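You operate a simulated robot arm through the tools that you are given. There is no shell and no other tool.

You run a simulated robot arm. Do the job below in one go: nothing can be reset, and whatever is moved stays where it is left.

JOB
Warm the glue and line the slot of the key in the vice.
Fine: wait for the green lamp, clamp, glue round the slot, plastic block with its number home; brush back, lid shut, warmer off. A coat counts when it lies all over at full strength: go over it till it gets no stronger.

Only the result counts: the job must be done as asked and must still hold three seconds after the hand-in. Knocking over, shifting, dropping, spilling or breaking anything else fails it. Lids that push on must go on centred and level and be pressed home; caps that screw on are set level and turned clockwise until they are tight.

ROBOT AND FRAMES
A 7-joint arm with a two-finger parallel gripper, fixed in place. Base frame: the origin is at the foot of the arm, x ahead of it, y to its left, z up; the work surface is at about z = 800. Units: mm, degrees, N and s.
With the tool pointing down near the work surface it reaches from about 240 to 680 mm from the base axis. Its first joint turns from -66.0 to 66.0 degrees. Payload 2.4 kg.
Tool frame: the origin (TCP) lies between the finger pads and is the grasp point; the fingertips stand 30 mm ahead of it; z points along the fingers, y is the line along which they close. Largest opening 94 mm; finger width 28, thickness 10; the body of the gripper, 50 by 96 mm, starts 55 mm behind the TCP.
Orientation is that of the tool frame in the base frame, as a unit quaternion [w, x, y, z]. With the fingers straight down and closing along the base's y, the tool's x points along the base's -x, its y along +y and its z along -z.

CONTROLS
- The arm moves only by the tool step_arm. Its argument "moves" is a list of rows, each a list of 7 numbers: the shift along the base's x, y, z in mm, then the turn, a rotation vector about the base's x, y, z in degrees, then the closure in counts, from 0 (fully open) to 255 (shut). In form: [[dx, dy, dz, rx, ry, rz, grip], ...]. A call has 1 to 20 rows; each row is the pose to reach, as a shift and turn from the pose commanded when the call began. Rows are played at 5 a second. More than 50 mm and 8.6 degrees between two rows, or a gripper value outside its range, and nothing of the call is played. Where a pose cannot be reached the arm comes as near as it can. A force on the tool above 40 N (or 10 N above the force at the start of the call, whichever is more), or a blocked arm, ends the call early, and 0.2 s more pass. The fingers move at their own pace (about 153 mm/s each) and stop on an object; they squeeze with about 27 N. The grip force told is the motor's: it shows also when the fingers shut on nothing. Time passes only in rows, and 0.2 s behind the last, so rows that repeat a pose let the fingers close. The reply holds the time, the measured pose of the TCP, the force on the tool along the base axes, the opening and the grip force, in the units named above and with some noise, with the torque about the TCP (base axes, N m) and any sound that the robot's microphone picked up.
- Cameras (640 x 400 px; columns grow to the right, rows downward): "scene" is fixed at [45.3, 481.3, 1440.1]; the picture's right is [-0.66, -0.75, 0.00], its down [-0.45, 0.40, -0.80] and it looks along [0.60, -0.53, -0.60] (base axes); focal length 239 px, centre (320, 200). "wrist" rides on the gripper at [76, 14, -102] in the tool frame; the picture's right is [-0.18, 0.98, 0.00], its down [-0.75, -0.14, -0.64] and it looks along [-0.63, -0.12, 0.77] (tool axes); focal length 243 px, centre (320, 200). There is no depth. A picture from a camera that has moved, and an enlarged one, comes with that camera's place and axes in the base frame and with its lens.
- capture(camera): a new picture of that camera. No time passes.
- enlarge(camera, box): a new picture of the part [left, top, right, bottom] of that camera's present view, enlarged. No time passes.
- hand_in(): hands the job in; it is judged then, once.

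Places have to be worked out from the pictures, the camera data and where the tool is seen. Open the gripper and draw the arm clear of the work before you hand the job in, unless the task says otherwise.

The tools are called after "Request:" as a command line: name --pt "numbers of a row" for each row, then --argument value for the rest, lists and objects as JSON in quotes. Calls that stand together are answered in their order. step_arm: Moves the arm, as the interface text tells. Its arguments: {"type":"object","properties":{"moves":{"type":"array"}},"required":["moves"]} The other tools are called the same way: capture (camera) takes a picture; enlarge (camera, box) takes an enlarged picture of a part of a camera's view; hand_in () hands the job in.

At the start:

```text
time_s: 0.0
ee_pos: [321.4, 113.3, 1243.5]
tool_rot: [0.0, 0.0, 1.0, 0.0]
ft_force: [0.3, 0.6, -0.3]
torque: [-0.02, -0.02, 0.0]
grip_width: 93.9
grasp_force: 0.0
```

scene: 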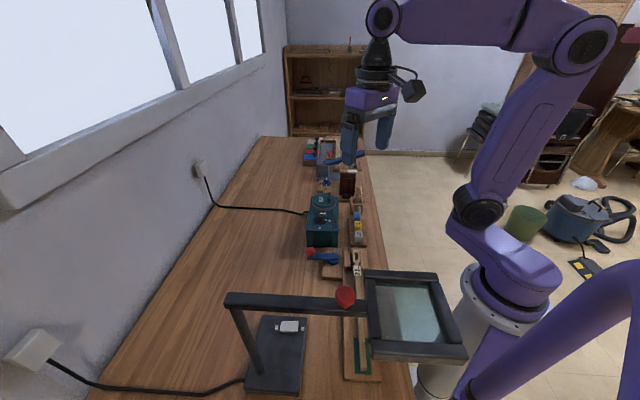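
wrist: 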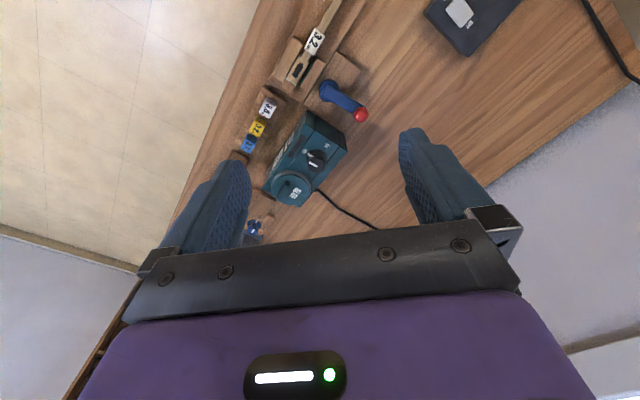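

The first pictures show a row of things along the bench: a vice with a key, a toggle clamp, numbered blocks, a glue warmer and a lamp. I enlarge the views to see the details.

Request:
enlarge --camera "scene" --box '[280, 130, 400, 205]'

Request:
enlarge --camera "scene" --box '[290, 180, 400, 290]'

Request:
enlarge --camera "scene" --box '[220, 260, 480, 400]'

Request:
enlarge --camera "wrist" --box '[220, 0, 400, 130]'

Request:
enlarge --camera "wrist" --box '[220, 90, 400, 240]'

```text
5.33 times, centred on (340, 168) of scene
camera zoom: at [45.3, 481.3, 1440.1], right [-0.66, -0.75, 0.0], down [-0.45, 0.4, -0.8], along [0.6, -0.53, -0.6], focal length 1273 px, centre (213, 373)
```

zoom: 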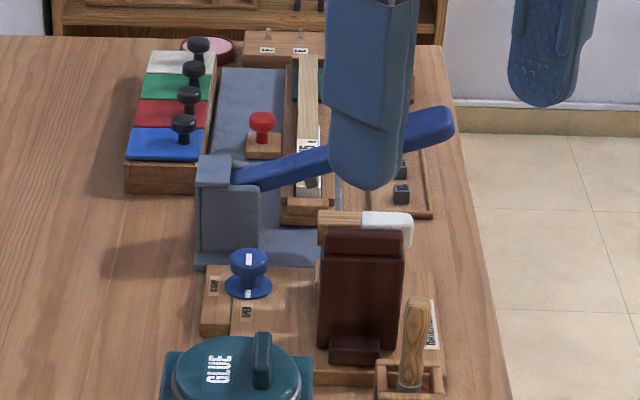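

```text
3.64 times, centred on (345, 235) of scene
camera zoom: at [45.3, 481.3, 1440.1], right [-0.66, -0.75, 0.0], down [-0.45, 0.4, -0.8], along [0.6, -0.53, -0.6], focal length 868 px, centre (229, 73)
```

zoom: 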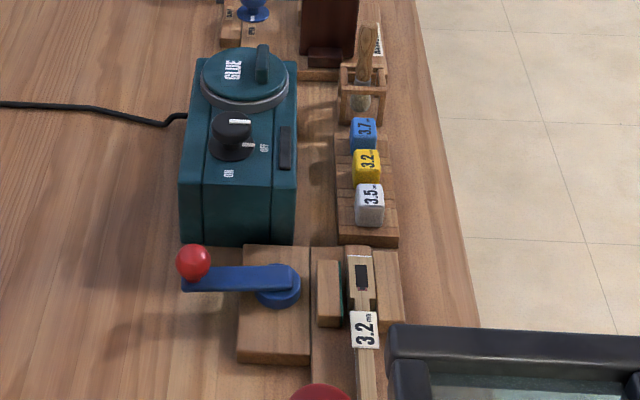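

```text
2.46 times, centred on (350, 330) of scene
camera zoom: at [45.3, 481.3, 1440.1], right [-0.66, -0.75, 0.0], down [-0.45, 0.4, -0.8], along [0.6, -0.53, -0.6], focal length 588 px, centre (246, -120)
```

zoom: 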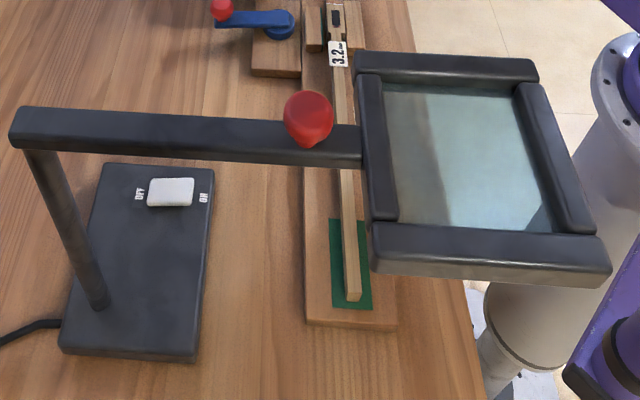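

```text
3.08 times, centred on (310, 65) of wrist
camera zoom: at [245.7, 126.8, 1346.6], right [0.18, 0.98, 0.0], down [0.75, -0.14, 0.64], along [0.63, -0.12, -0.77], focal length 746 px, centre (351, 615)
```

zoom: 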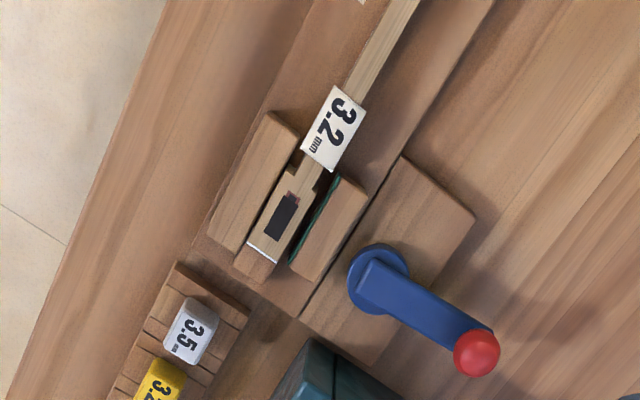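

```text
2.67 times, centred on (310, 165) of wrist
camera zoom: at [245.7, 126.8, 1346.6], right [0.18, 0.98, 0.0], down [0.75, -0.14, 0.64], along [0.63, -0.12, -0.77], focal length 647 px, centre (347, 293)
```

zoom: 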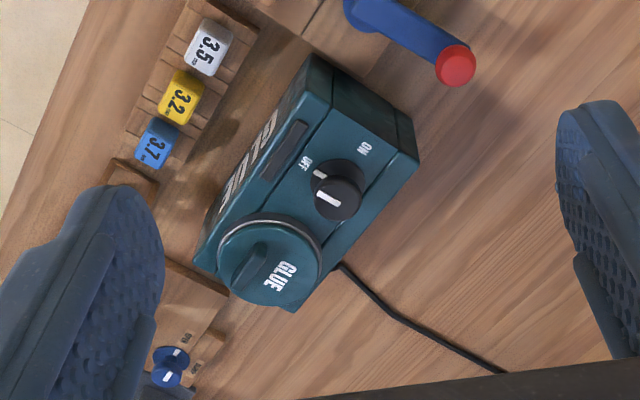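

The key vice sits near (340, 70), and the bench runs along about (0.7, -0.7). The warmer is near (517, 55) and the blocks near (400..470, -10..-90). I move closer with the fingers open for better pictures.

Request:
step_arm --pt "-5 -15 -40 0 0 0 0" --pt "-10 -30 -80 0 0 0 0" --pt "-15 -45 -120 0 0 0 0" --pt "-20 -60 -160 0 0 0 0" --pt "-21 -63 -193 0 0 0 0"

Request:
capture --camera "wrist"

Request:
capture --camera "scene"

```text
time_s: 1.2
ee_pos: [300.5, 49.5, 1050.4]
tool_rot: [0.0, 0.0, 1.0, 0.0]
ft_force: [0.7, -0.8, 0.4]
torque: [0.0, 0.03, 0.01]
grip_width: 94.3
grasp_force: 0.1
```

```text
taken
camera wrist: at [224.6, 63.2, 1152.9], right [0.18, 0.98, 0.0], down [0.75, -0.14, 0.64], along [0.63, -0.12, -0.77], focal length 243 px, centre (320, 200)
```

wrist: 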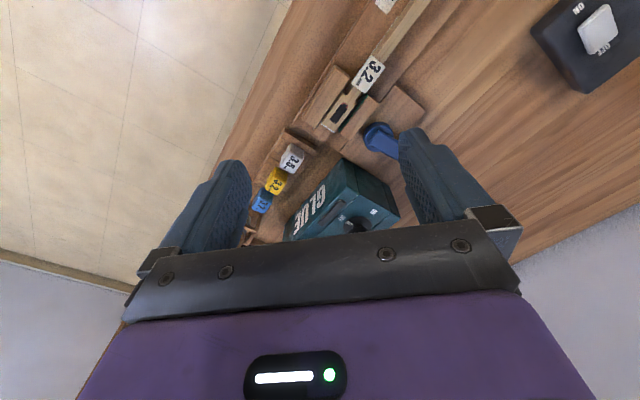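

```text
taken
```

scene: 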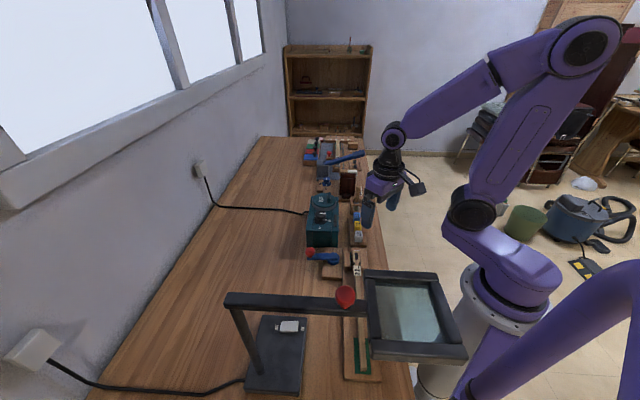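

The gripper hides the lower half of the wrist view, but the scene view is now clear of the arm. I enlarge it on the far and middle stations.

Request:
enlarge --camera "scene" --box '[290, 130, 380, 190]'

Request:
enlarge --camera "scene" --box '[300, 180, 380, 245]'

Request:
enlarge --camera "scene" --box '[300, 235, 390, 295]'

Request:
enlarge --camera "wrist" --box '[240, 40, 420, 240]'

```text
6.67 times, centred on (335, 160) of scene
camera zoom: at [45.3, 481.3, 1440.1], right [-0.66, -0.75, 0.0], down [-0.45, 0.4, -0.8], along [0.6, -0.53, -0.6], focal length 1592 px, centre (220, 467)
```

zoom: 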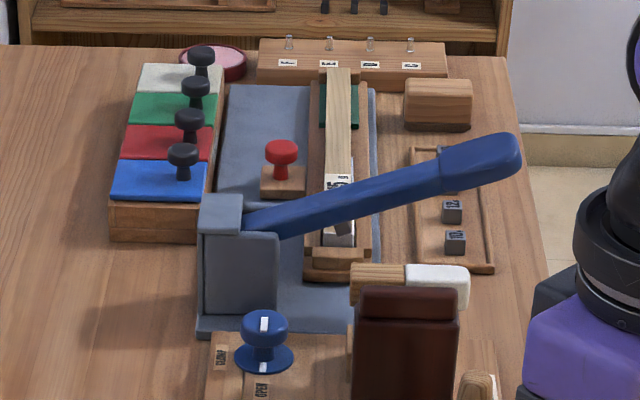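

```text
6.15 times, centred on (340, 212) of scene
camera zoom: at [45.3, 481.3, 1440.1], right [-0.66, -0.75, 0.0], down [-0.45, 0.4, -0.8], along [0.6, -0.53, -0.6], focal length 1469 px, centre (197, 123)
```

zoom: 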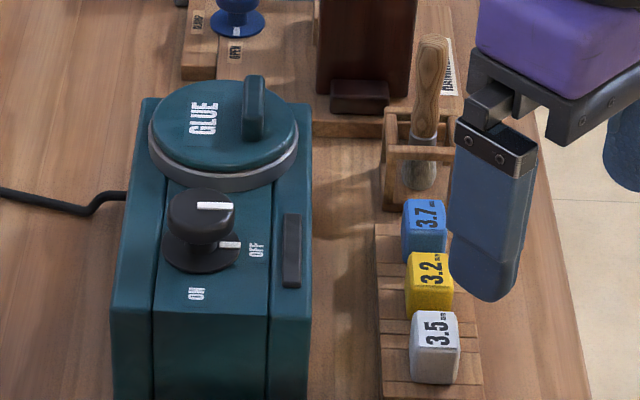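

```text
6.67 times, centred on (345, 265) of scene
camera zoom: at [45.3, 481.3, 1440.1], right [-0.66, -0.75, 0.0], down [-0.45, 0.4, -0.8], along [0.6, -0.53, -0.6], focal length 1592 px, centre (153, -233)
```

zoom: 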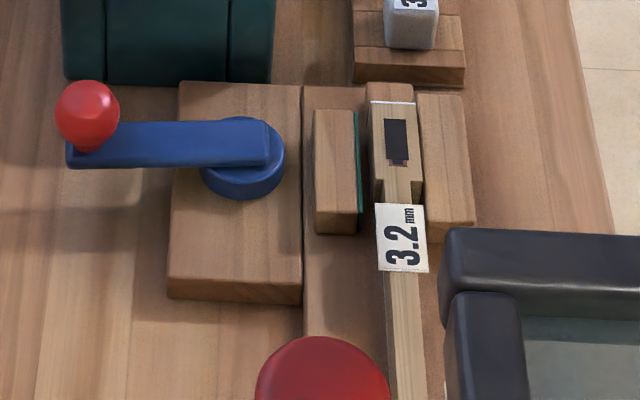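

```text
2.00 times, centred on (330, 140) of wrist
camera zoom: at [224.6, 63.2, 1152.9], right [0.18, 0.98, 0.0], down [0.75, -0.14, 0.64], along [0.63, -0.12, -0.77], focal length 485 px, centre (300, 320)
```

zoom: 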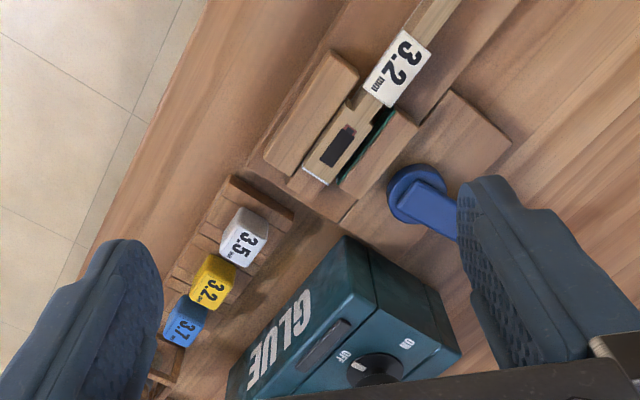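

The key's tag reads 3.2, so the yellow 3.2 block is wanted. The warmer's knob points to OFF, and ON is a quarter turn clockwise seen from above. I move above the knob to place it.

Request:
step_arm --pt "45 2 0 0 0 0 0" --pt "90 4 0 0 0 0 0" --pt "135 6 0 0 0 0 0" --pt "180 8 0 0 0 0 0" --pt "215 10 0 0 0 0 0"

Request:
capture --camera "wrist"

Request:
enlarge --camera "wrist" --box '[240, 40, 400, 240]'

Request:
enlarge --camera "scene" --box '[300, 180, 380, 245]'

```text
time_s: 2.4
ee_pos: [515.6, 60.6, 1050.4]
tool_rot: [0.0, 0.0, 1.0, -0.001]
ft_force: [0.3, 1.2, -0.1]
torque: [0.0, 0.03, 0.04]
grip_width: 93.8
grasp_force: 0.1
```

```text
taken
camera wrist: at [440.3, 73.8, 1153.2], right [0.18, 0.98, 0.0], down [0.75, -0.14, 0.64], along [0.63, -0.12, -0.77], focal length 243 px, centre (320, 200)
```

wrist: 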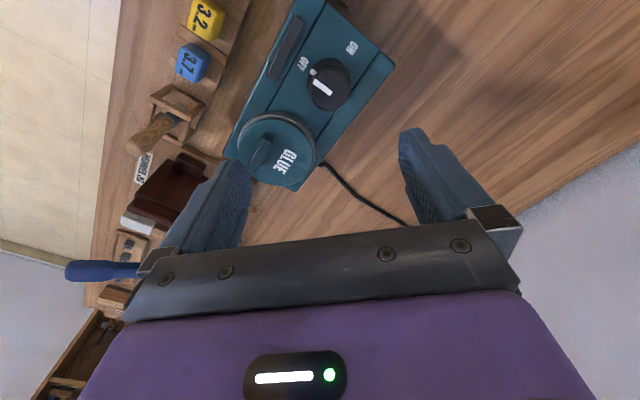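

```text
2.00 times, centred on (320, 140) of wrist
camera zoom: at [440.3, 73.8, 1153.2], right [0.18, 0.98, 0.0], down [0.75, -0.14, 0.64], along [0.63, -0.12, -0.77], focal length 485 px, centre (320, 320)
```

zoom: 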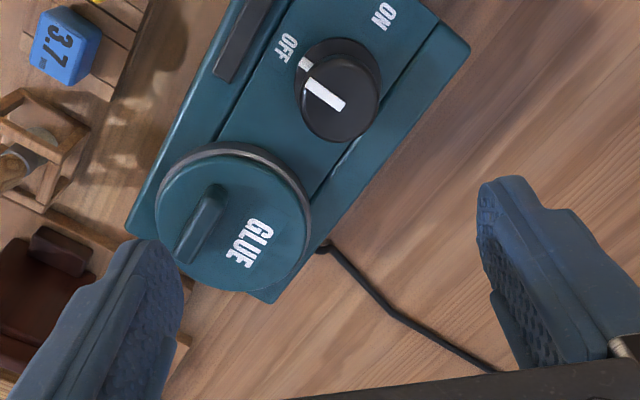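

```text
6.15 times, centred on (340, 212) of scene
camera zoom: at [45.3, 481.3, 1440.1], right [-0.66, -0.75, 0.0], down [-0.45, 0.4, -0.8], along [0.6, -0.53, -0.6], focal length 1469 px, centre (197, 123)
```

zoom: 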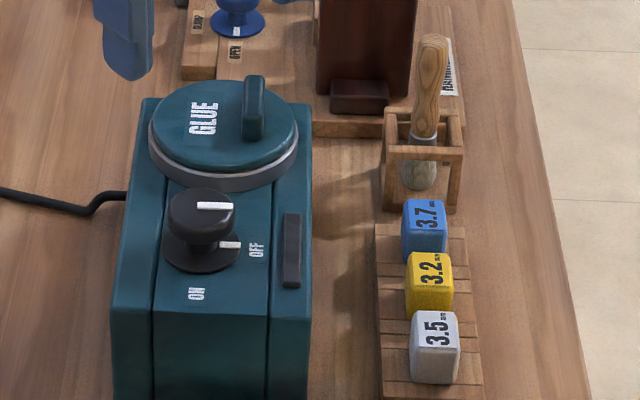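

The knob's top comes out at about (513, 67, 910) and the lid's at (560, 3, 913). I test in the air whether the wrist can turn through the range I need for the knob, about -20° to -110°.

Request:
step_arm --pt "0 2 0 0 0 -8 0" --pt "0 4 0 0 0 -16 0" --pt "0 6 0 0 0 -24 0" --pt "0 6 0 0 0 -32 0" --pt "0 6 0 0 0 -40 0" --pt "0 6 0 0 0 -48 0" --pt "0 6 0 0 0 -56 0" --pt "0 6 0 0 0 -64 0" --pt "0 6 0 0 0 -72 0" --pt "0 6 0 0 0 -80 0" --pt "0 6 0 0 0 -88 0" --pt "0 6 0 0 0 -96 0" --pt "0 6 0 0 0 -104 0" --pt "0 6 0 0 0 -112 0"

Request:
capture --camera "wrist"

```text
time_s: 5.4
ee_pos: [515.3, 66.1, 1050.7]
tool_rot: [0.0, 0.829, 0.559, 0.0]
ft_force: [-0.8, 0.5, -0.4]
torque: [0.01, 0.03, 0.0]
grip_width: 94.1
grasp_force: 0.1
```

```text
taken
camera wrist: at [557.8, 130.5, 1153.7], right [0.84, -0.54, 0.0], down [-0.41, -0.64, 0.64], along [-0.35, -0.54, -0.77], focal length 243 px, centre (320, 200)
```

wrist: 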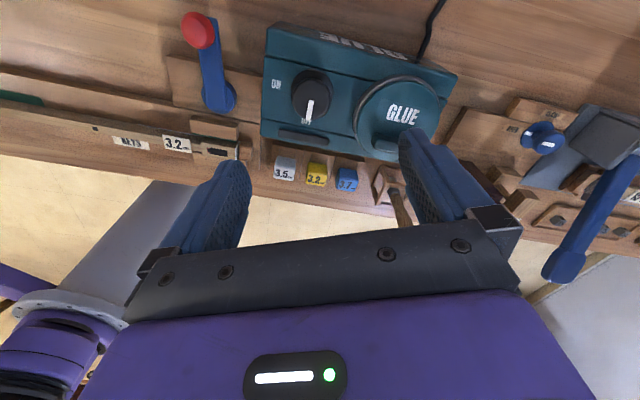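

The wrist reaches -112° without trouble, and this view looks along the whole bench. I enlarge the parts.

Request:
enlarge --camera "wrist" --box '[60, 0, 260, 180]'

Request:
enlarge --camera "wrist" --box '[250, 20, 470, 220]'

Request:
enlarge --camera "wrist" --box '[440, 80, 640, 290]'

```text
2.22 times, centred on (160, 90) of wrist
camera zoom: at [557.8, 130.5, 1153.7], right [0.84, -0.54, 0.0], down [-0.41, -0.64, 0.64], along [-0.35, -0.54, -0.77], focal length 539 px, centre (676, 444)
```

zoom: 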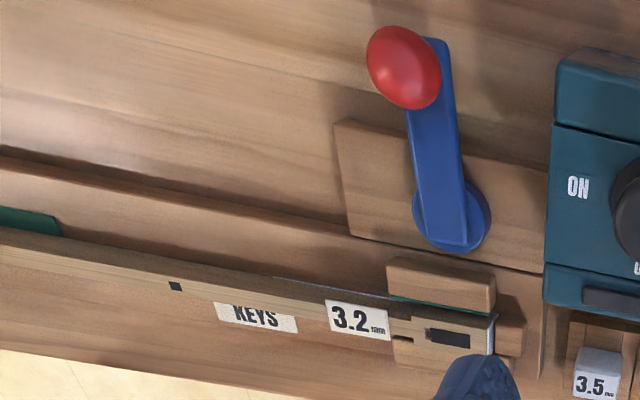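

```text
2.00 times, centred on (360, 120) of wrist
camera zoom: at [557.8, 130.5, 1153.7], right [0.84, -0.54, 0.0], down [-0.41, -0.64, 0.64], along [-0.35, -0.54, -0.77], focal length 485 px, centre (240, 360)
```

zoom: 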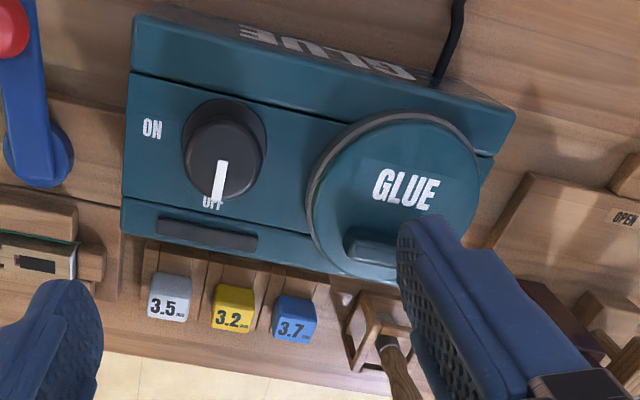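

```text
1.90 times, centred on (540, 185) of wrist
camera zoom: at [557.8, 130.5, 1153.7], right [0.84, -0.54, 0.0], down [-0.41, -0.64, 0.64], along [-0.35, -0.54, -0.77], focal length 462 px, centre (-99, 229)
```

zoom: 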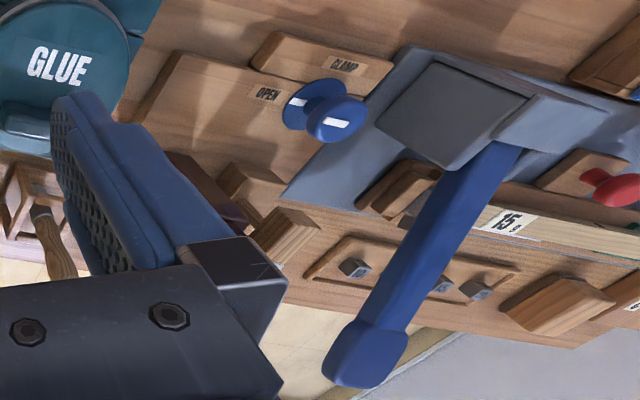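

From the two views the knob centre is at about (511, 68), top z ≈ 910. I turn back to -20°, half close the fingers and come down to just above the knob to check.

Request:
step_arm --pt "0 0 0 0 0 8 90" --pt "0 0 0 0 0 16 90" --pt "-1 0 0 0 0 24 90" --pt "-2 0 0 0 0 32 90" --pt "-3 1 0 0 0 40 90" --pt "-4 2 0 0 0 48 90" --pt "-4 2 0 0 0 56 90" --pt "-4 2 -10 0 0 64 90" --pt "-4 2 -20 0 0 72 90" --pt "-4 2 -35 0 0 80 90" --pt "-4 2 -50 0 0 88 90" --pt "-4 2 -70 0 0 92 90" --pt "-4 2 -85 0 0 92 90"

Request:
capture --camera "wrist"

Request:
enlarge --camera "scene" --box '[290, 170, 390, 245]'

```text
time_s: 8.2
ee_pos: [513.1, 67.7, 964.8]
tool_rot: [0.0, 0.172, 0.985, 0.0]
ft_force: [-1.2, -0.1, 0.0]
torque: [0.01, -0.01, 0.0]
grip_width: 60.9
grasp_force: 0.0
```

```text
taken
camera wrist: at [445.3, 106.7, 1068.1], right [0.51, 0.86, 0.0], down [0.66, -0.39, 0.64], along [0.55, -0.33, -0.77], focal length 243 px, centre (320, 200)
```

wrist: 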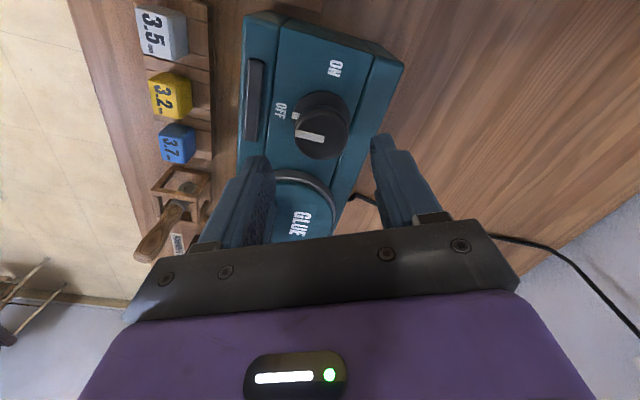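

```text
5.33 times, centred on (340, 208) of scene
camera zoom: at [45.3, 481.3, 1440.1], right [-0.66, -0.75, 0.0], down [-0.45, 0.4, -0.8], along [0.6, -0.53, -0.6], focal length 1273 px, centre (213, 160)
```

zoom: 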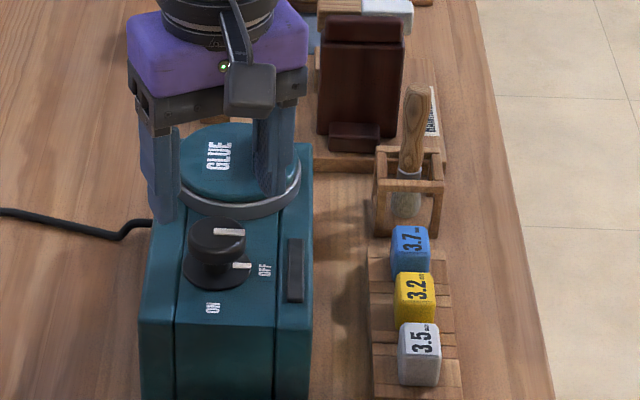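

The knob lies almost exactly below the TCP. I enlarge to check its centre and height.

Request:
enlarge --camera "wrist" --box '[240, 60, 400, 220]'

```text
2.50 times, centred on (320, 140) of wrist
camera zoom: at [445.3, 106.7, 1068.1], right [0.51, 0.86, 0.0], down [0.66, -0.39, 0.64], along [0.55, -0.33, -0.77], focal length 606 px, centre (320, 350)
```

zoom: 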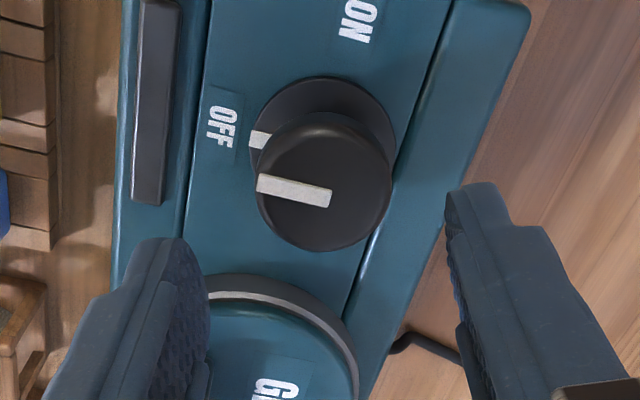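

The knob centre comes out at (509.5, 69.5), diameter about 37. I centre, come down to z 928 and close on it.

Request:
step_arm --pt "-3.5 1.8 0 0 0 0 90" --pt "-3.5 1.8 -12 0 0 0 90" --pt "-3.5 1.8 -24 0 0 0 90" --pt "-3.5 1.8 -30 0 0 0 90" --pt "-3.5 1.8 -36 0 0 0 90" --pt "-3.5 1.8 -36 0 0 0 120" --pt "-3.5 1.8 -36 0 0 0 150" --pt "-3.5 1.8 -36 0 0 0 180" --pt "-3.5 1.8 -36 0 0 0 180"

Request:
enlarge --camera "scene" --box '[290, 170, 390, 245]'

Request:
capture --camera "wrist"

```text
time_s: 10.2
ee_pos: [508.9, 70.0, 929.3]
tool_rot: [0.001, 0.173, 0.985, 0.0]
ft_force: [3.8, 5.8, -2.9]
torque: [0.08, -0.37, 0.0]
grip_width: 37.2
grasp_force: 45.1
```

```text
5.33 times, centred on (340, 208) of scene
camera zoom: at [45.4, 481.5, 1440.0], right [-0.66, -0.75, 0.0], down [-0.45, 0.4, -0.8], along [0.6, -0.53, -0.6], focal length 1273 px, centre (213, 160)
```

zoom: 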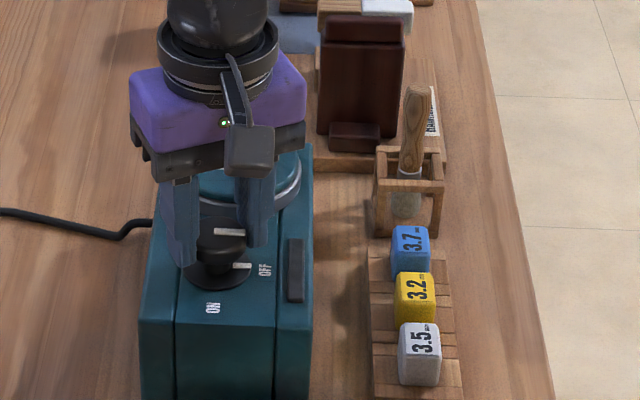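

```text
taken
camera wrist: at [442.0, 109.6, 1032.6], right [0.51, 0.86, 0.0], down [0.66, -0.39, 0.64], along [0.55, -0.33, -0.77], focal length 243 px, centre (320, 200)
```

wrist: 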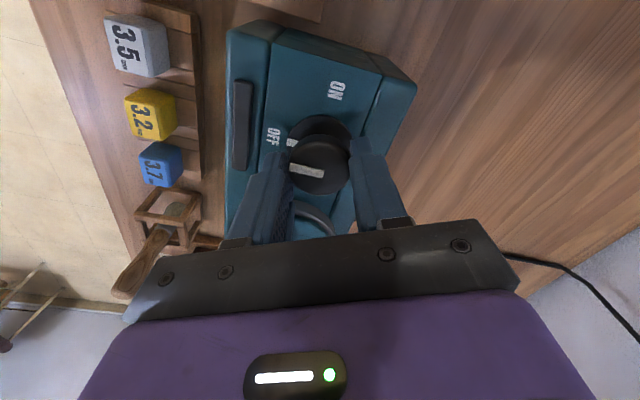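

The grip is on the knob at 37 mm, with only a small side force. I now turn it clockwise by 90° towards ON.

Request:
step_arm --pt "0.3 0.8 0 0 0 -7.5 180" --pt "0.3 0.8 0 0 0 -15 180" --pt "0.3 0.8 0 0 0 -22.5 180" --pt "0.3 0.8 0 0 0 -30 180" --pt "0.3 0.8 0 0 0 -37.5 180" --pt "0.3 0.8 0 0 0 -45 180" --pt "0.3 0.8 0 0 0 -52.5 180" --pt "0.3 0.8 0 0 0 -60 180" --pt "0.3 0.8 0 0 0 -67.5 180" --pt "0.3 0.8 0 0 0 -75 180" --pt "0.3 0.8 0 0 0 -82.5 180" --pt "0.3 0.8 0 0 0 -90 180"

Request:
enlarge --camera "scene" --box '[290, 170, 390, 245]'

Request:
capture --camera "wrist"

```text
time_s: 12.8
ee_pos: [509.5, 71.6, 929.7]
tool_rot: [0.001, 0.819, 0.573, 0.0]
ft_force: [4.8, 4.5, 7.4]
torque: [0.15, -0.14, 0.56]
grip_width: 37.0
grasp_force: 44.5
```

```text
5.33 times, centred on (340, 208) of scene
camera zoom: at [45.3, 481.4, 1440.1], right [-0.66, -0.75, 0.0], down [-0.45, 0.4, -0.8], along [0.6, -0.53, -0.6], focal length 1273 px, centre (213, 160)
```

zoom: 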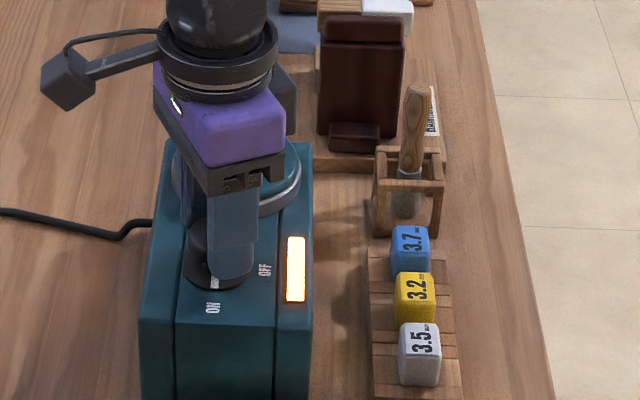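

```text
taken
camera wrist: at [548.5, 137.1, 1032.8], right [0.86, -0.51, 0.0], down [-0.39, -0.66, 0.64], along [-0.33, -0.55, -0.77], focal length 243 px, centre (320, 200)
```

wrist: 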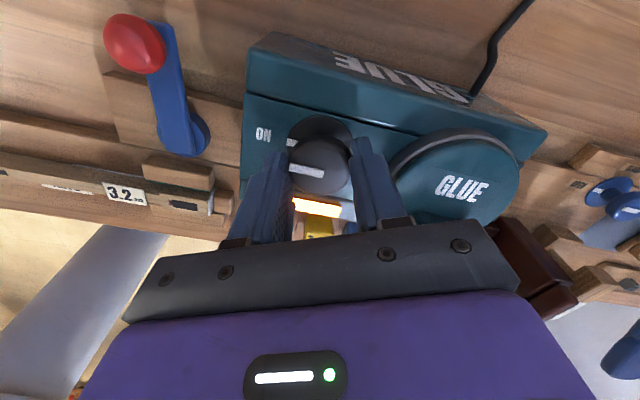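

The lamp strip glows orange, so the warmer is on and heating. I release the knob with a small opening and rise straight up.

Request:
step_arm --pt "0 0 0 0 0 0 120" --pt "0 0 0 0 0 0 115" --pt "0 0 15 0 0 0 115" --pt "0 0 40 0 0 0 115" --pt "0 0 80 0 0 0 60" --pt "0 0 120 0 0 0 0"

Request:
capture --camera "wrist"

Request:
enlarge --camera "scene" --box '[290, 170, 390, 245]'

```text
time_s: 14.2
ee_pos: [509.7, 70.6, 1050.2]
tool_rot: [0.001, 0.819, 0.573, 0.0]
ft_force: [-0.2, -0.8, 0.1]
torque: [0.01, -0.01, 0.02]
grip_width: 93.8
grasp_force: 0.1
```

```text
taken
camera wrist: at [548.6, 137.1, 1152.2], right [0.86, -0.51, 0.0], down [-0.39, -0.66, 0.64], along [-0.33, -0.55, -0.77], focal length 243 px, centre (320, 200)
```

wrist: 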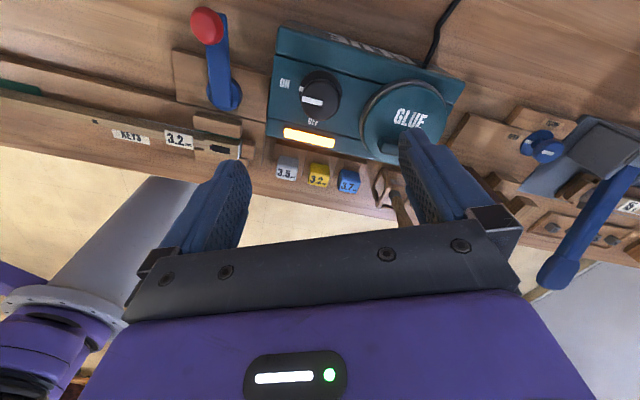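

```text
5.33 times, centred on (340, 208) of scene
camera zoom: at [45.3, 481.3, 1440.1], right [-0.66, -0.75, 0.0], down [-0.45, 0.4, -0.8], along [0.6, -0.53, -0.6], focal length 1273 px, centre (213, 160)
```

zoom: 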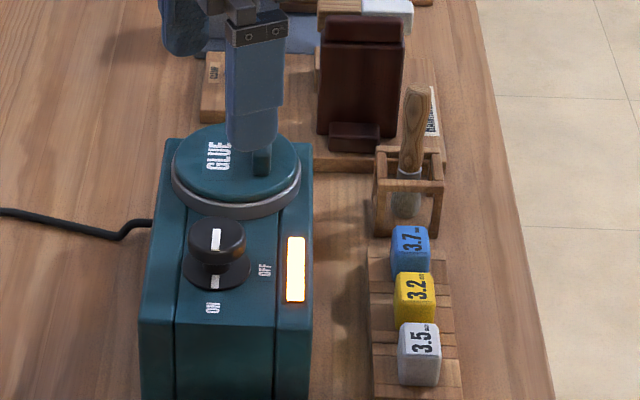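

The knob now points to ON and the strip is orange. While it warms, I move over the vice and turn the tool to -45°, so the fingers close across the key, to inspect the slot and the lever.

Request:
step_arm --pt "-20 0 0 0 0 8 0" --pt "-40 0 0 0 0 16 0" --pt "-60 0 0 0 0 24 0" --pt "-80 0 0 0 0 32 0" --pt "-100 0 -10 0 0 40 0" --pt "-120 0 -20 0 0 48 0" --pt "-140 0 -30 0 0 56 0" --pt "-160 0 -40 0 0 64 0" --pt "-165 0 -50 0 0 65 0"

Request:
capture --camera "wrist"

Request:
enlarge --camera "wrist" --box '[220, 20, 420, 220]'

```text
time_s: 16.2
ee_pos: [344.1, 70.0, 998.7]
tool_rot: [0.0, 0.382, 0.924, -0.001]
ft_force: [-0.5, -0.3, -0.8]
torque: [-0.01, -0.02, -0.01]
grip_width: 93.9
grasp_force: 0.1
```

```text
taken
camera wrist: at [300.1, 133.9, 1102.0], right [0.82, 0.57, 0.0], down [0.43, -0.63, 0.64], along [0.36, -0.53, -0.77], focal length 243 px, centre (320, 200)
```

wrist: 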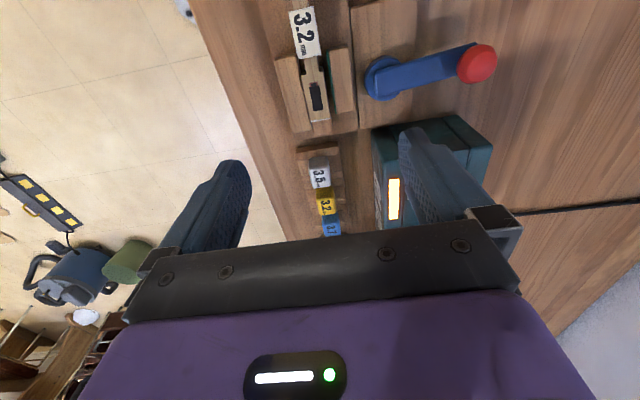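

```text
2.00 times, centred on (320, 120) of wrist
camera zoom: at [300.1, 133.9, 1102.0], right [0.82, 0.57, 0.0], down [0.43, -0.63, 0.64], along [0.36, -0.53, -0.77], focal length 485 px, centre (320, 360)
```

zoom: 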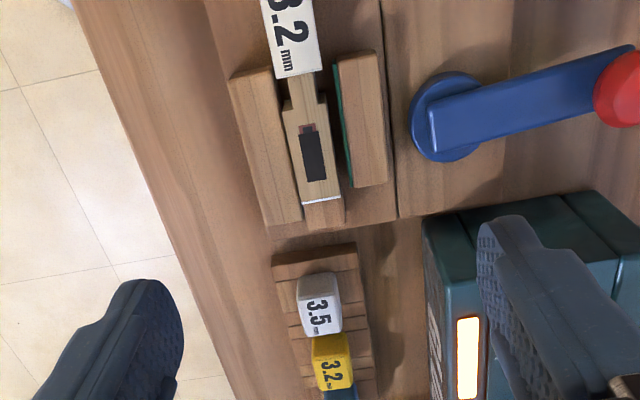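

The lever pivots near (380, 124) and its red ball sits near (437, 174), pointing to the wall. The warmer blocks a swing one way, so clamping must be the swing away from the warmer, counter-clockwise from above. I move over the ball to place it.

Request:
step_arm --pt "15 17 0 0 0 -8 0" --pt "30 34 0 0 0 -16 0" --pt "45 51 0 0 0 -24 0" --pt "60 68 0 0 0 -32 0" --pt "75 85 0 0 0 -40 0" --pt "88 100 0 0 0 -48 0" --pt "93 104 -20 0 0 -48 0"

Request:
capture --camera "wrist"

Request:
enlarge --camera "wrist" --box '[220, 20, 420, 220]'

Request:
enlarge --camera "scene" --box '[300, 235, 390, 295]'

```text
time_s: 17.8
ee_pos: [436.1, 174.8, 979.8]
tool_rot: [-0.001, 0.726, 0.688, 0.0]
ft_force: [0.6, 0.0, 0.5]
torque: [-0.03, 0.02, 0.0]
grip_width: 94.0
grasp_force: 0.0
```

```text
taken
camera wrist: at [454.6, 249.3, 1082.9], right [0.97, -0.24, 0.0], down [-0.18, -0.74, 0.64], along [-0.15, -0.62, -0.77], focal length 243 px, centre (320, 200)
```

wrist: 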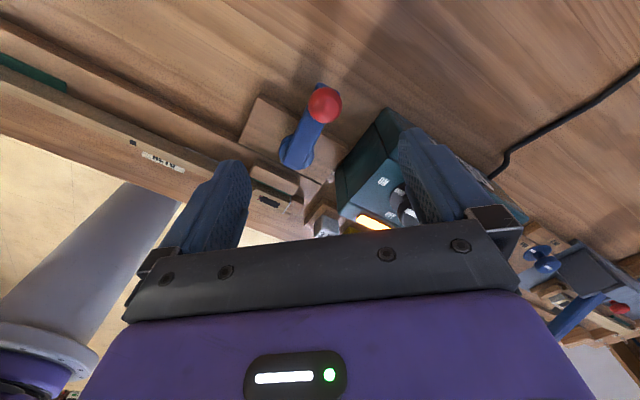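

```text
2.00 times, centred on (320, 120) of wrist
camera zoom: at [454.6, 249.3, 1082.9], right [0.97, -0.24, 0.0], down [-0.18, -0.74, 0.64], along [-0.15, -0.62, -0.77], focal length 485 px, centre (320, 360)
```

zoom: 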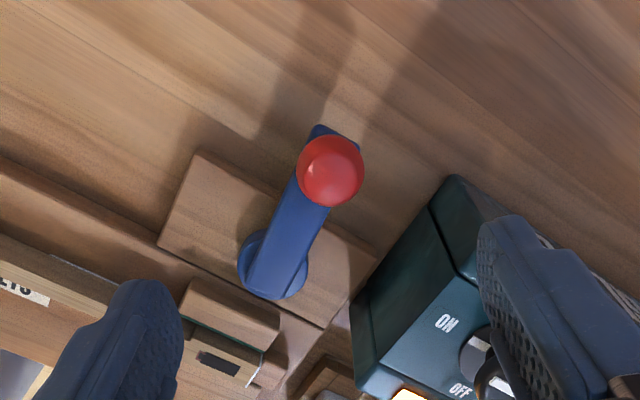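

```text
6.67 times, centred on (345, 265) of scene
camera zoom: at [45.3, 481.3, 1440.1], right [-0.66, -0.75, 0.0], down [-0.45, 0.4, -0.8], along [0.6, -0.53, -0.6], focal length 1592 px, centre (153, -233)
```

zoom: 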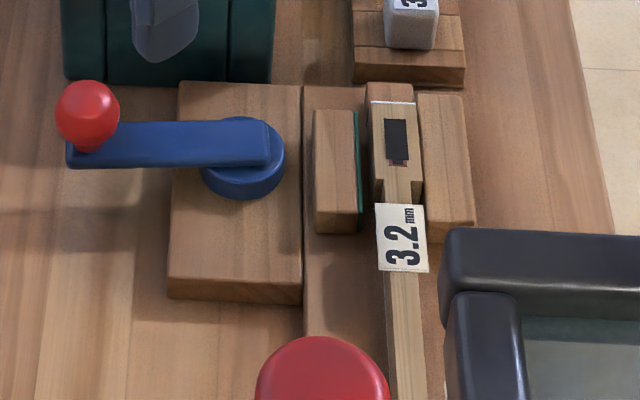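

The ball centre works out at (441.6, 174.7, 862) and the pivot at (394, 117). I half close the fingers to stay clear of the warmer corner, then come down over the ball and grip it.

Request:
step_arm --pt "5.5 0 0 0 0 0 119" --pt "5.5 0 -30 0 0 0 119" --pt "5.5 0 -60 0 0 0 119" --pt "5.5 0 -80 0 0 0 119" --pt "5.5 0 -90 0 0 0 119" --pt "5.5 0 -98 0 0 0 119" --pt "5.5 0 -98 0 0 0 150" --pt "5.5 0 -98 0 0 0 200" --pt "5.5 0 -98 0 0 0 200"

Request:
capture --camera "wrist"

Request:
enlarge --camera "scene" --box '[300, 235, 390, 295]'

```text
time_s: 19.8
ee_pos: [441.3, 174.4, 880.9]
tool_rot: [-0.001, 0.725, 0.688, -0.001]
ft_force: [-4.0, 1.2, 1.5]
torque: [0.0, 0.12, -0.02]
grip_width: 30.0
grasp_force: 45.3
```

```text
taken
camera wrist: at [459.7, 249.5, 984.5], right [0.97, -0.23, 0.0], down [-0.18, -0.74, 0.64], along [-0.15, -0.62, -0.77], focal length 243 px, centre (320, 200)
```

wrist: 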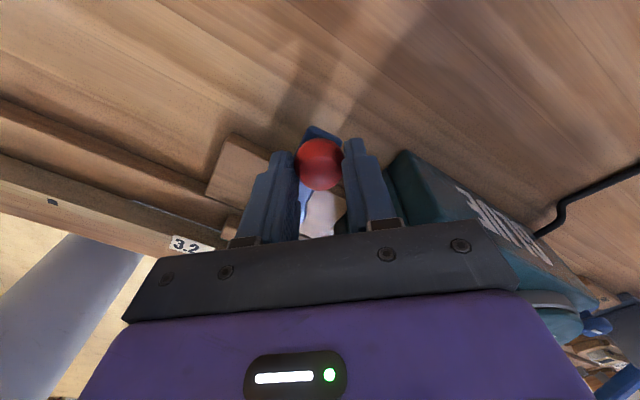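

```text
6.67 times, centred on (345, 265) of scene
camera zoom: at [45.2, 481.3, 1440.1], right [-0.66, -0.75, 0.0], down [-0.45, 0.4, -0.8], along [0.6, -0.53, -0.6], focal length 1592 px, centre (153, -233)
```

zoom: 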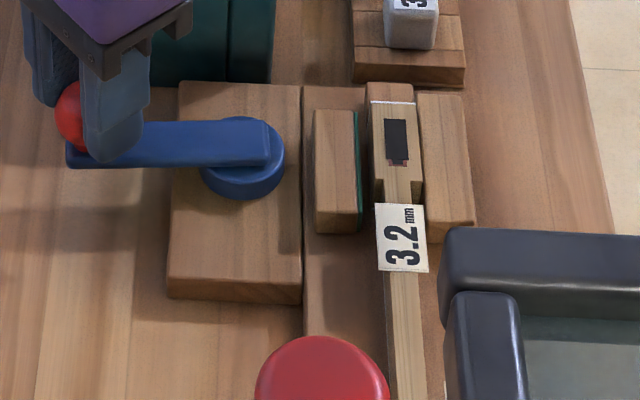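

The ball is held (30 mm). I swing the lever a first 22° counter-clockwise round the pivot, turning the tool with it, and watch the force and the jaw.

Request:
step_arm --pt "-3.9 3.0 0 0 0 3.75 200" --pt "-7.9 5.6 0 0 0 7.5 200" --pt "-12.1 8.0 0 0 0 11.25 200" --pt "-16.4 10.2 0 0 0 15 200" --pt "-20.9 12.0 0 0 0 18.75 200" --pt "-25.5 13.5 0 0 0 22.5 200"

Request:
enlarge --camera "scene" --box '[300, 235, 390, 295]'

```text
time_s: 21.2
ee_pos: [417.2, 188.7, 881.5]
tool_rot: [0.0, 0.576, 0.817, 0.0]
ft_force: [-2.9, 4.7, -6.6]
torque: [0.14, 0.12, -0.38]
grip_width: 30.4
grasp_force: 44.8
```

```text
6.67 times, centred on (345, 265) of scene
camera zoom: at [45.3, 481.5, 1440.0], right [-0.66, -0.75, 0.0], down [-0.45, 0.4, -0.8], along [0.6, -0.53, -0.6], focal length 1592 px, centre (153, -233)
```

zoom: 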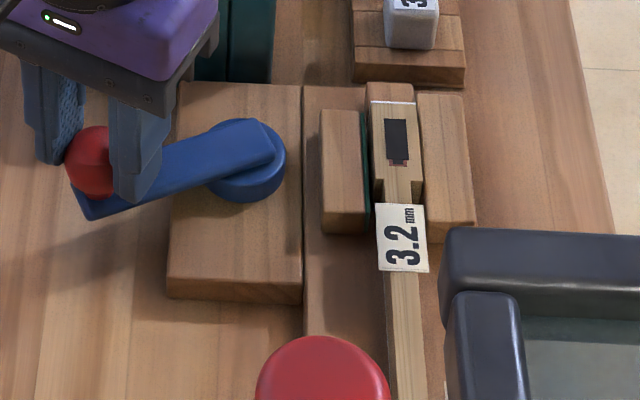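

The jaw moves towards the key, so this is the right way. I continue the swing in small steps and watch for resistance.

Request:
step_arm --pt "-4.7 1.2 0 0 0 3.75 200" --pt "-9.5 2.2 0 0 0 7.5 200" --pt "-14.3 2.8 0 0 0 11.25 200" --pt "-19.1 3.1 0 0 0 15 200" --pt "-24.0 3.1 0 0 0 18.75 200" --pt "-28.8 2.8 0 0 0 22.5 200"

Request:
enlarge --camera "scene" --box '[300, 235, 390, 295]'

```text
time_s: 22.6
ee_pos: [388.5, 191.7, 882.6]
tool_rot: [0.0, 0.405, 0.914, 0.001]
ft_force: [-4.6, 19.1, -10.8]
torque: [0.64, 0.47, -0.25]
grip_width: 30.2
grasp_force: 44.8
```

```text
6.67 times, centred on (345, 265) of scene
camera zoom: at [45.3, 481.9, 1439.9], right [-0.66, -0.75, 0.0], down [-0.45, 0.4, -0.8], along [0.6, -0.53, -0.6], focal length 1592 px, centre (153, -233)
```

zoom: 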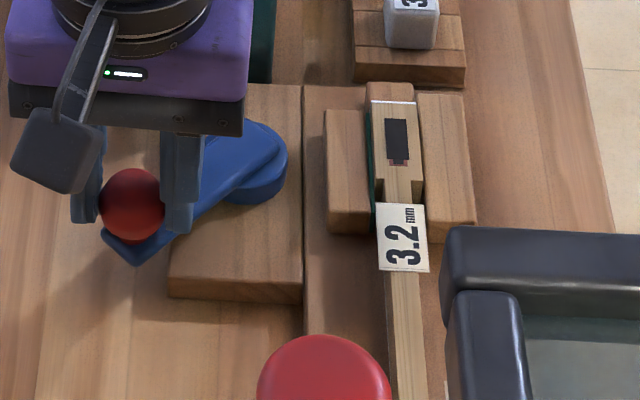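

The jaw is nearly at the key and a side force of 19 N has built up, so my circle is a little off. I nudge 2 mm outwards to see which way the force goes.

Request:
step_arm --pt "0 2 0 0 0 0 200" --pt "0 2 0 0 0 0 200"

```text
time_s: 23.2
ee_pos: [388.9, 192.6, 881.7]
tool_rot: [0.0, 0.407, 0.913, 0.001]
ft_force: [1.7, 9.2, -12.3]
torque: [0.04, -0.26, 0.1]
grip_width: 30.1
grasp_force: 45.0
```

Nudging outward eased the force, so the true pivot is at about (390, 120). I go on along the corrected circle.

Request:
step_arm --pt "-3.4 1.5 -1 0 0 3.75 200" --pt "-8.2 1.0 -1 0 0 7.5 200" --pt "-13.0 0.2 -1 0 0 11.25 200" --pt "-17.8 -1.0 -1 0 0 15 200"

Request:
enlarge --camera "scene" --box '[300, 235, 390, 295]'

```text
time_s: 24.2
ee_pos: [370.5, 189.4, 882.1]
tool_rot: [0.0, 0.285, 0.959, 0.001]
ft_force: [5.6, -22.5, 33.1]
torque: [-0.55, 0.08, -0.08]
grip_width: 30.3
grasp_force: 45.1
```

```text
6.67 times, centred on (345, 265) of scene
camera zoom: at [45.0, 480.6, 1440.4], right [-0.66, -0.75, 0.0], down [-0.45, 0.4, -0.8], along [0.6, -0.53, -0.6], focal length 1592 px, centre (153, -233)
```

zoom: 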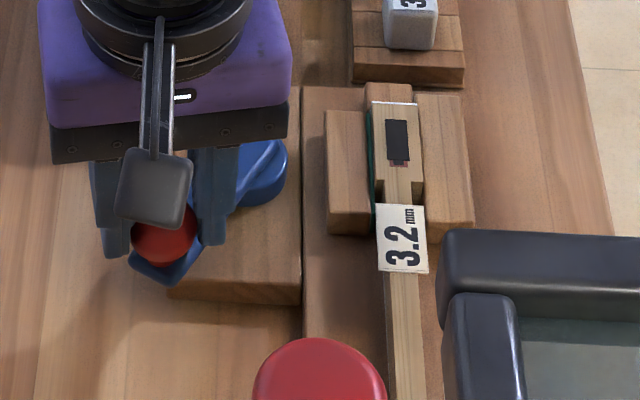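

The force jumped to -22 N in y and +33 N in z. I ease inward by 3 mm and up by 2 mm and read again before going on.

Request:
step_arm --pt "0 -1.5 1 0 0 0 200" --pt "0 -3 2 0 0 0 200" --pt "0 -3 2 0 0 0 200"

Request:
enlarge --camera "scene" --box '[300, 235, 390, 295]'

Request:
capture --camera "wrist"

```text
time_s: 25.0
ee_pos: [368.2, 190.4, 881.6]
tool_rot: [-0.002, 0.283, 0.959, -0.002]
ft_force: [4.8, -0.6, -35.1]
torque: [-0.11, -0.18, 0.22]
grip_width: 30.3
grasp_force: 44.3
```

```text
6.67 times, centred on (345, 265) of scene
camera zoom: at [45.8, 481.6, 1440.0], right [-0.66, -0.75, 0.0], down [-0.45, 0.4, -0.8], along [0.6, -0.53, -0.6], focal length 1592 px, centre (153, -233)
```

zoom: 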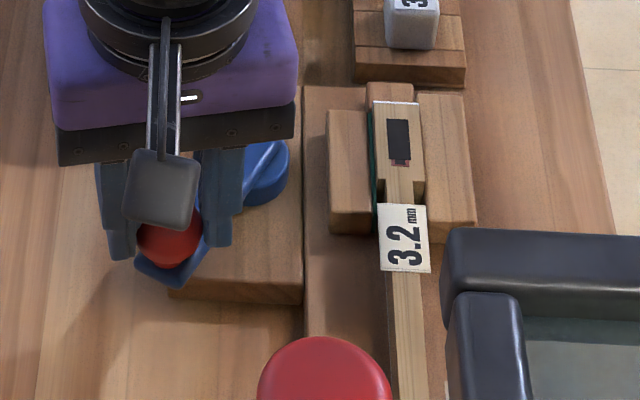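

```text
taken
camera wrist: at [312.5, 242.6, 984.4], right [0.69, 0.73, 0.0], down [0.56, -0.53, 0.64], along [0.46, -0.44, -0.77], focal length 243 px, centre (320, 200)
```

wrist: 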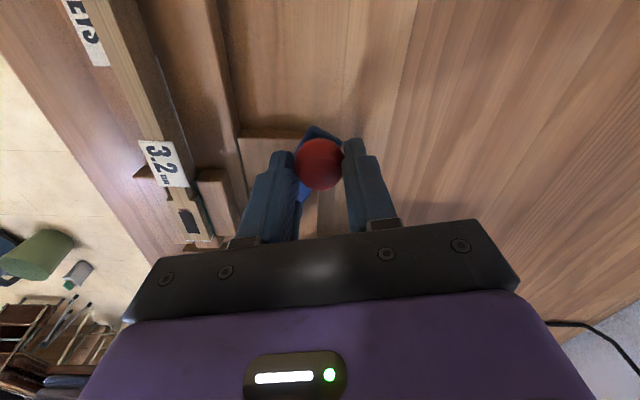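

The vertical force is just friction in the grip, so I come back down 1 mm. I continue the swing another 15° along the circle.

Request:
step_arm --pt "0 0 -1.2 0 0 0 200" --pt "-4.5 -1.6 -1.2 0 0 3.75 200" --pt "-9 -3.5 -1.2 0 0 7.5 200" --pt "-13.3 -5.7 -1.2 0 0 11.25 200" --pt "-17.5 -8.1 -1.2 0 0 15 200" --pt "-17.5 -8.1 -1.2 0 0 15 200"

Request:
enlarge --camera "scene" --box '[300, 235, 390, 295]'

```text
time_s: 26.4
ee_pos: [351.5, 182.0, 881.7]
tool_rot: [0.0, 0.154, 0.988, 0.0]
ft_force: [-14.7, 22.3, -2.3]
torque: [0.61, 0.91, -0.16]
grip_width: 30.1
grasp_force: 45.0
```

```text
6.67 times, centred on (345, 265) of scene
camera zoom: at [45.0, 481.9, 1439.9], right [-0.66, -0.75, 0.0], down [-0.45, 0.4, -0.8], along [0.6, -0.53, -0.6], focal length 1592 px, centre (153, -233)
```

zoom: 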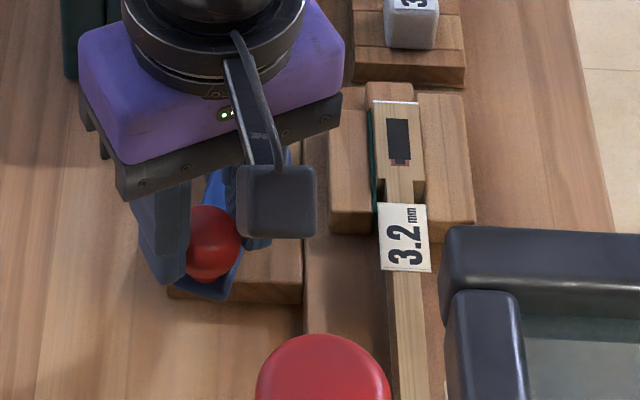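

The force is now almost purely radial outward, with no real swing resistance. I ease outward 3 mm and carry on another 11°.

Request:
step_arm --pt "-1.5 2.5 0 0 0 0 200" --pt "-1.5 2.5 0 0 0 0 200"

Request:
step_arm --pt "-3.9 -2.5 0 0 0 3.75 200" --pt "-7.7 -5.2 0 0 0 7.5 200" --pt "-11.4 -8.2 0 0 0 11.25 200" --pt "-11.4 -8.2 0 0 0 11.25 200"

Request:
enlarge --camera "scene" --box '[300, 235, 390, 295]'

```text
time_s: 27.0
ee_pos: [352.0, 182.0, 882.4]
tool_rot: [0.001, 0.158, 0.987, 0.0]
ft_force: [0.5, 1.5, -14.3]
torque: [-0.03, 0.06, 0.13]
grip_width: 30.2
grasp_force: 45.1
```

```text
time_s: 28.0
ee_pos: [341.7, 175.5, 881.3]
tool_rot: [0.001, 0.06, 0.998, 0.0]
ft_force: [11.2, -10.4, -13.7]
torque: [-0.21, -0.08, -0.34]
grip_width: 30.0
grasp_force: 44.8
```

```text
6.67 times, centred on (345, 265) of scene
camera zoom: at [45.8, 481.1, 1440.1], right [-0.66, -0.75, 0.0], down [-0.45, 0.4, -0.8], along [0.6, -0.53, -0.6], focal length 1592 px, centre (153, -233)
```

zoom: 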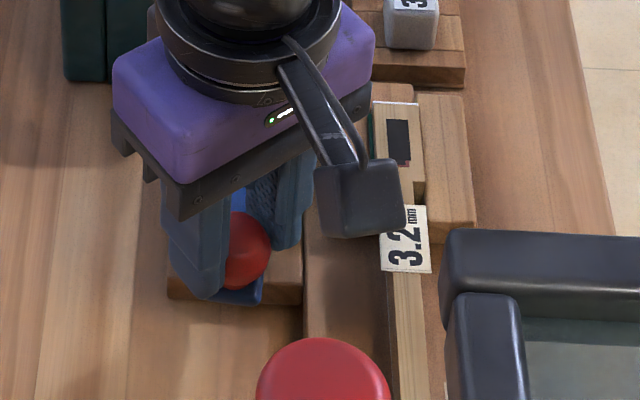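

About 84° swung so far, still without resistance along the swing. I go another few degrees, easing inward a little.

Request:
step_arm --pt "0.8 -1.0 0 0 0 0 200" --pt "-2.8 -4.2 0 0 0 3.75 200" --pt "-6.1 -7.8 0 0 0 7.5 200" --pt "-6.1 -7.8 0 0 0 7.5 200"

Request:
capture --camera "wrist"

Request:
enlarge --camera "scene" --box '[300, 235, 390, 295]'

```text
time_s: 29.0
ee_pos: [339.0, 174.0, 882.6]
tool_rot: [0.011, -0.012, 1.0, 0.007]
ft_force: [2.9, 9.2, -14.5]
torque: [0.26, -0.05, -0.23]
grip_width: 30.3
grasp_force: 45.6
stopped in row 4: the force on the tool passed its limit at 41 N (the readings are from after the stop); the commanded pose is now the measured one
```

```text
taken
camera wrist: at [260.3, 185.1, 983.7], right [0.16, 0.99, 0.02], down [0.74, -0.13, 0.66], along [0.65, -0.09, -0.75], focal length 243 px, centre (320, 200)
```

wrist: 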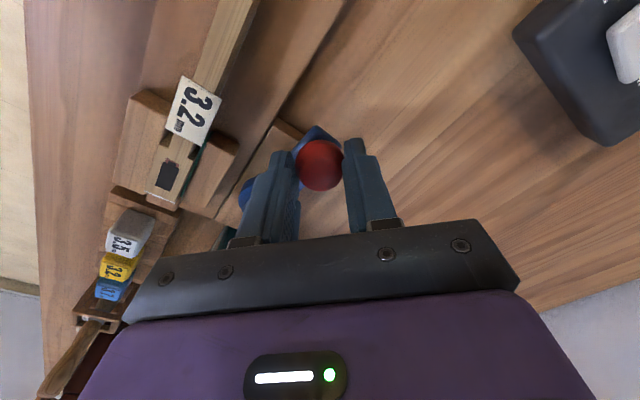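

```text
6.67 times, centred on (345, 265) of scene
camera zoom: at [45.5, 481.6, 1440.0], right [-0.66, -0.75, 0.0], down [-0.45, 0.4, -0.8], along [0.6, -0.53, -0.6], focal length 1592 px, centre (153, -233)
```

zoom: 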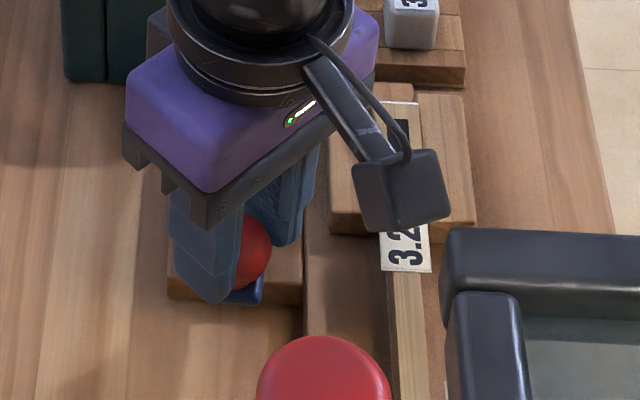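

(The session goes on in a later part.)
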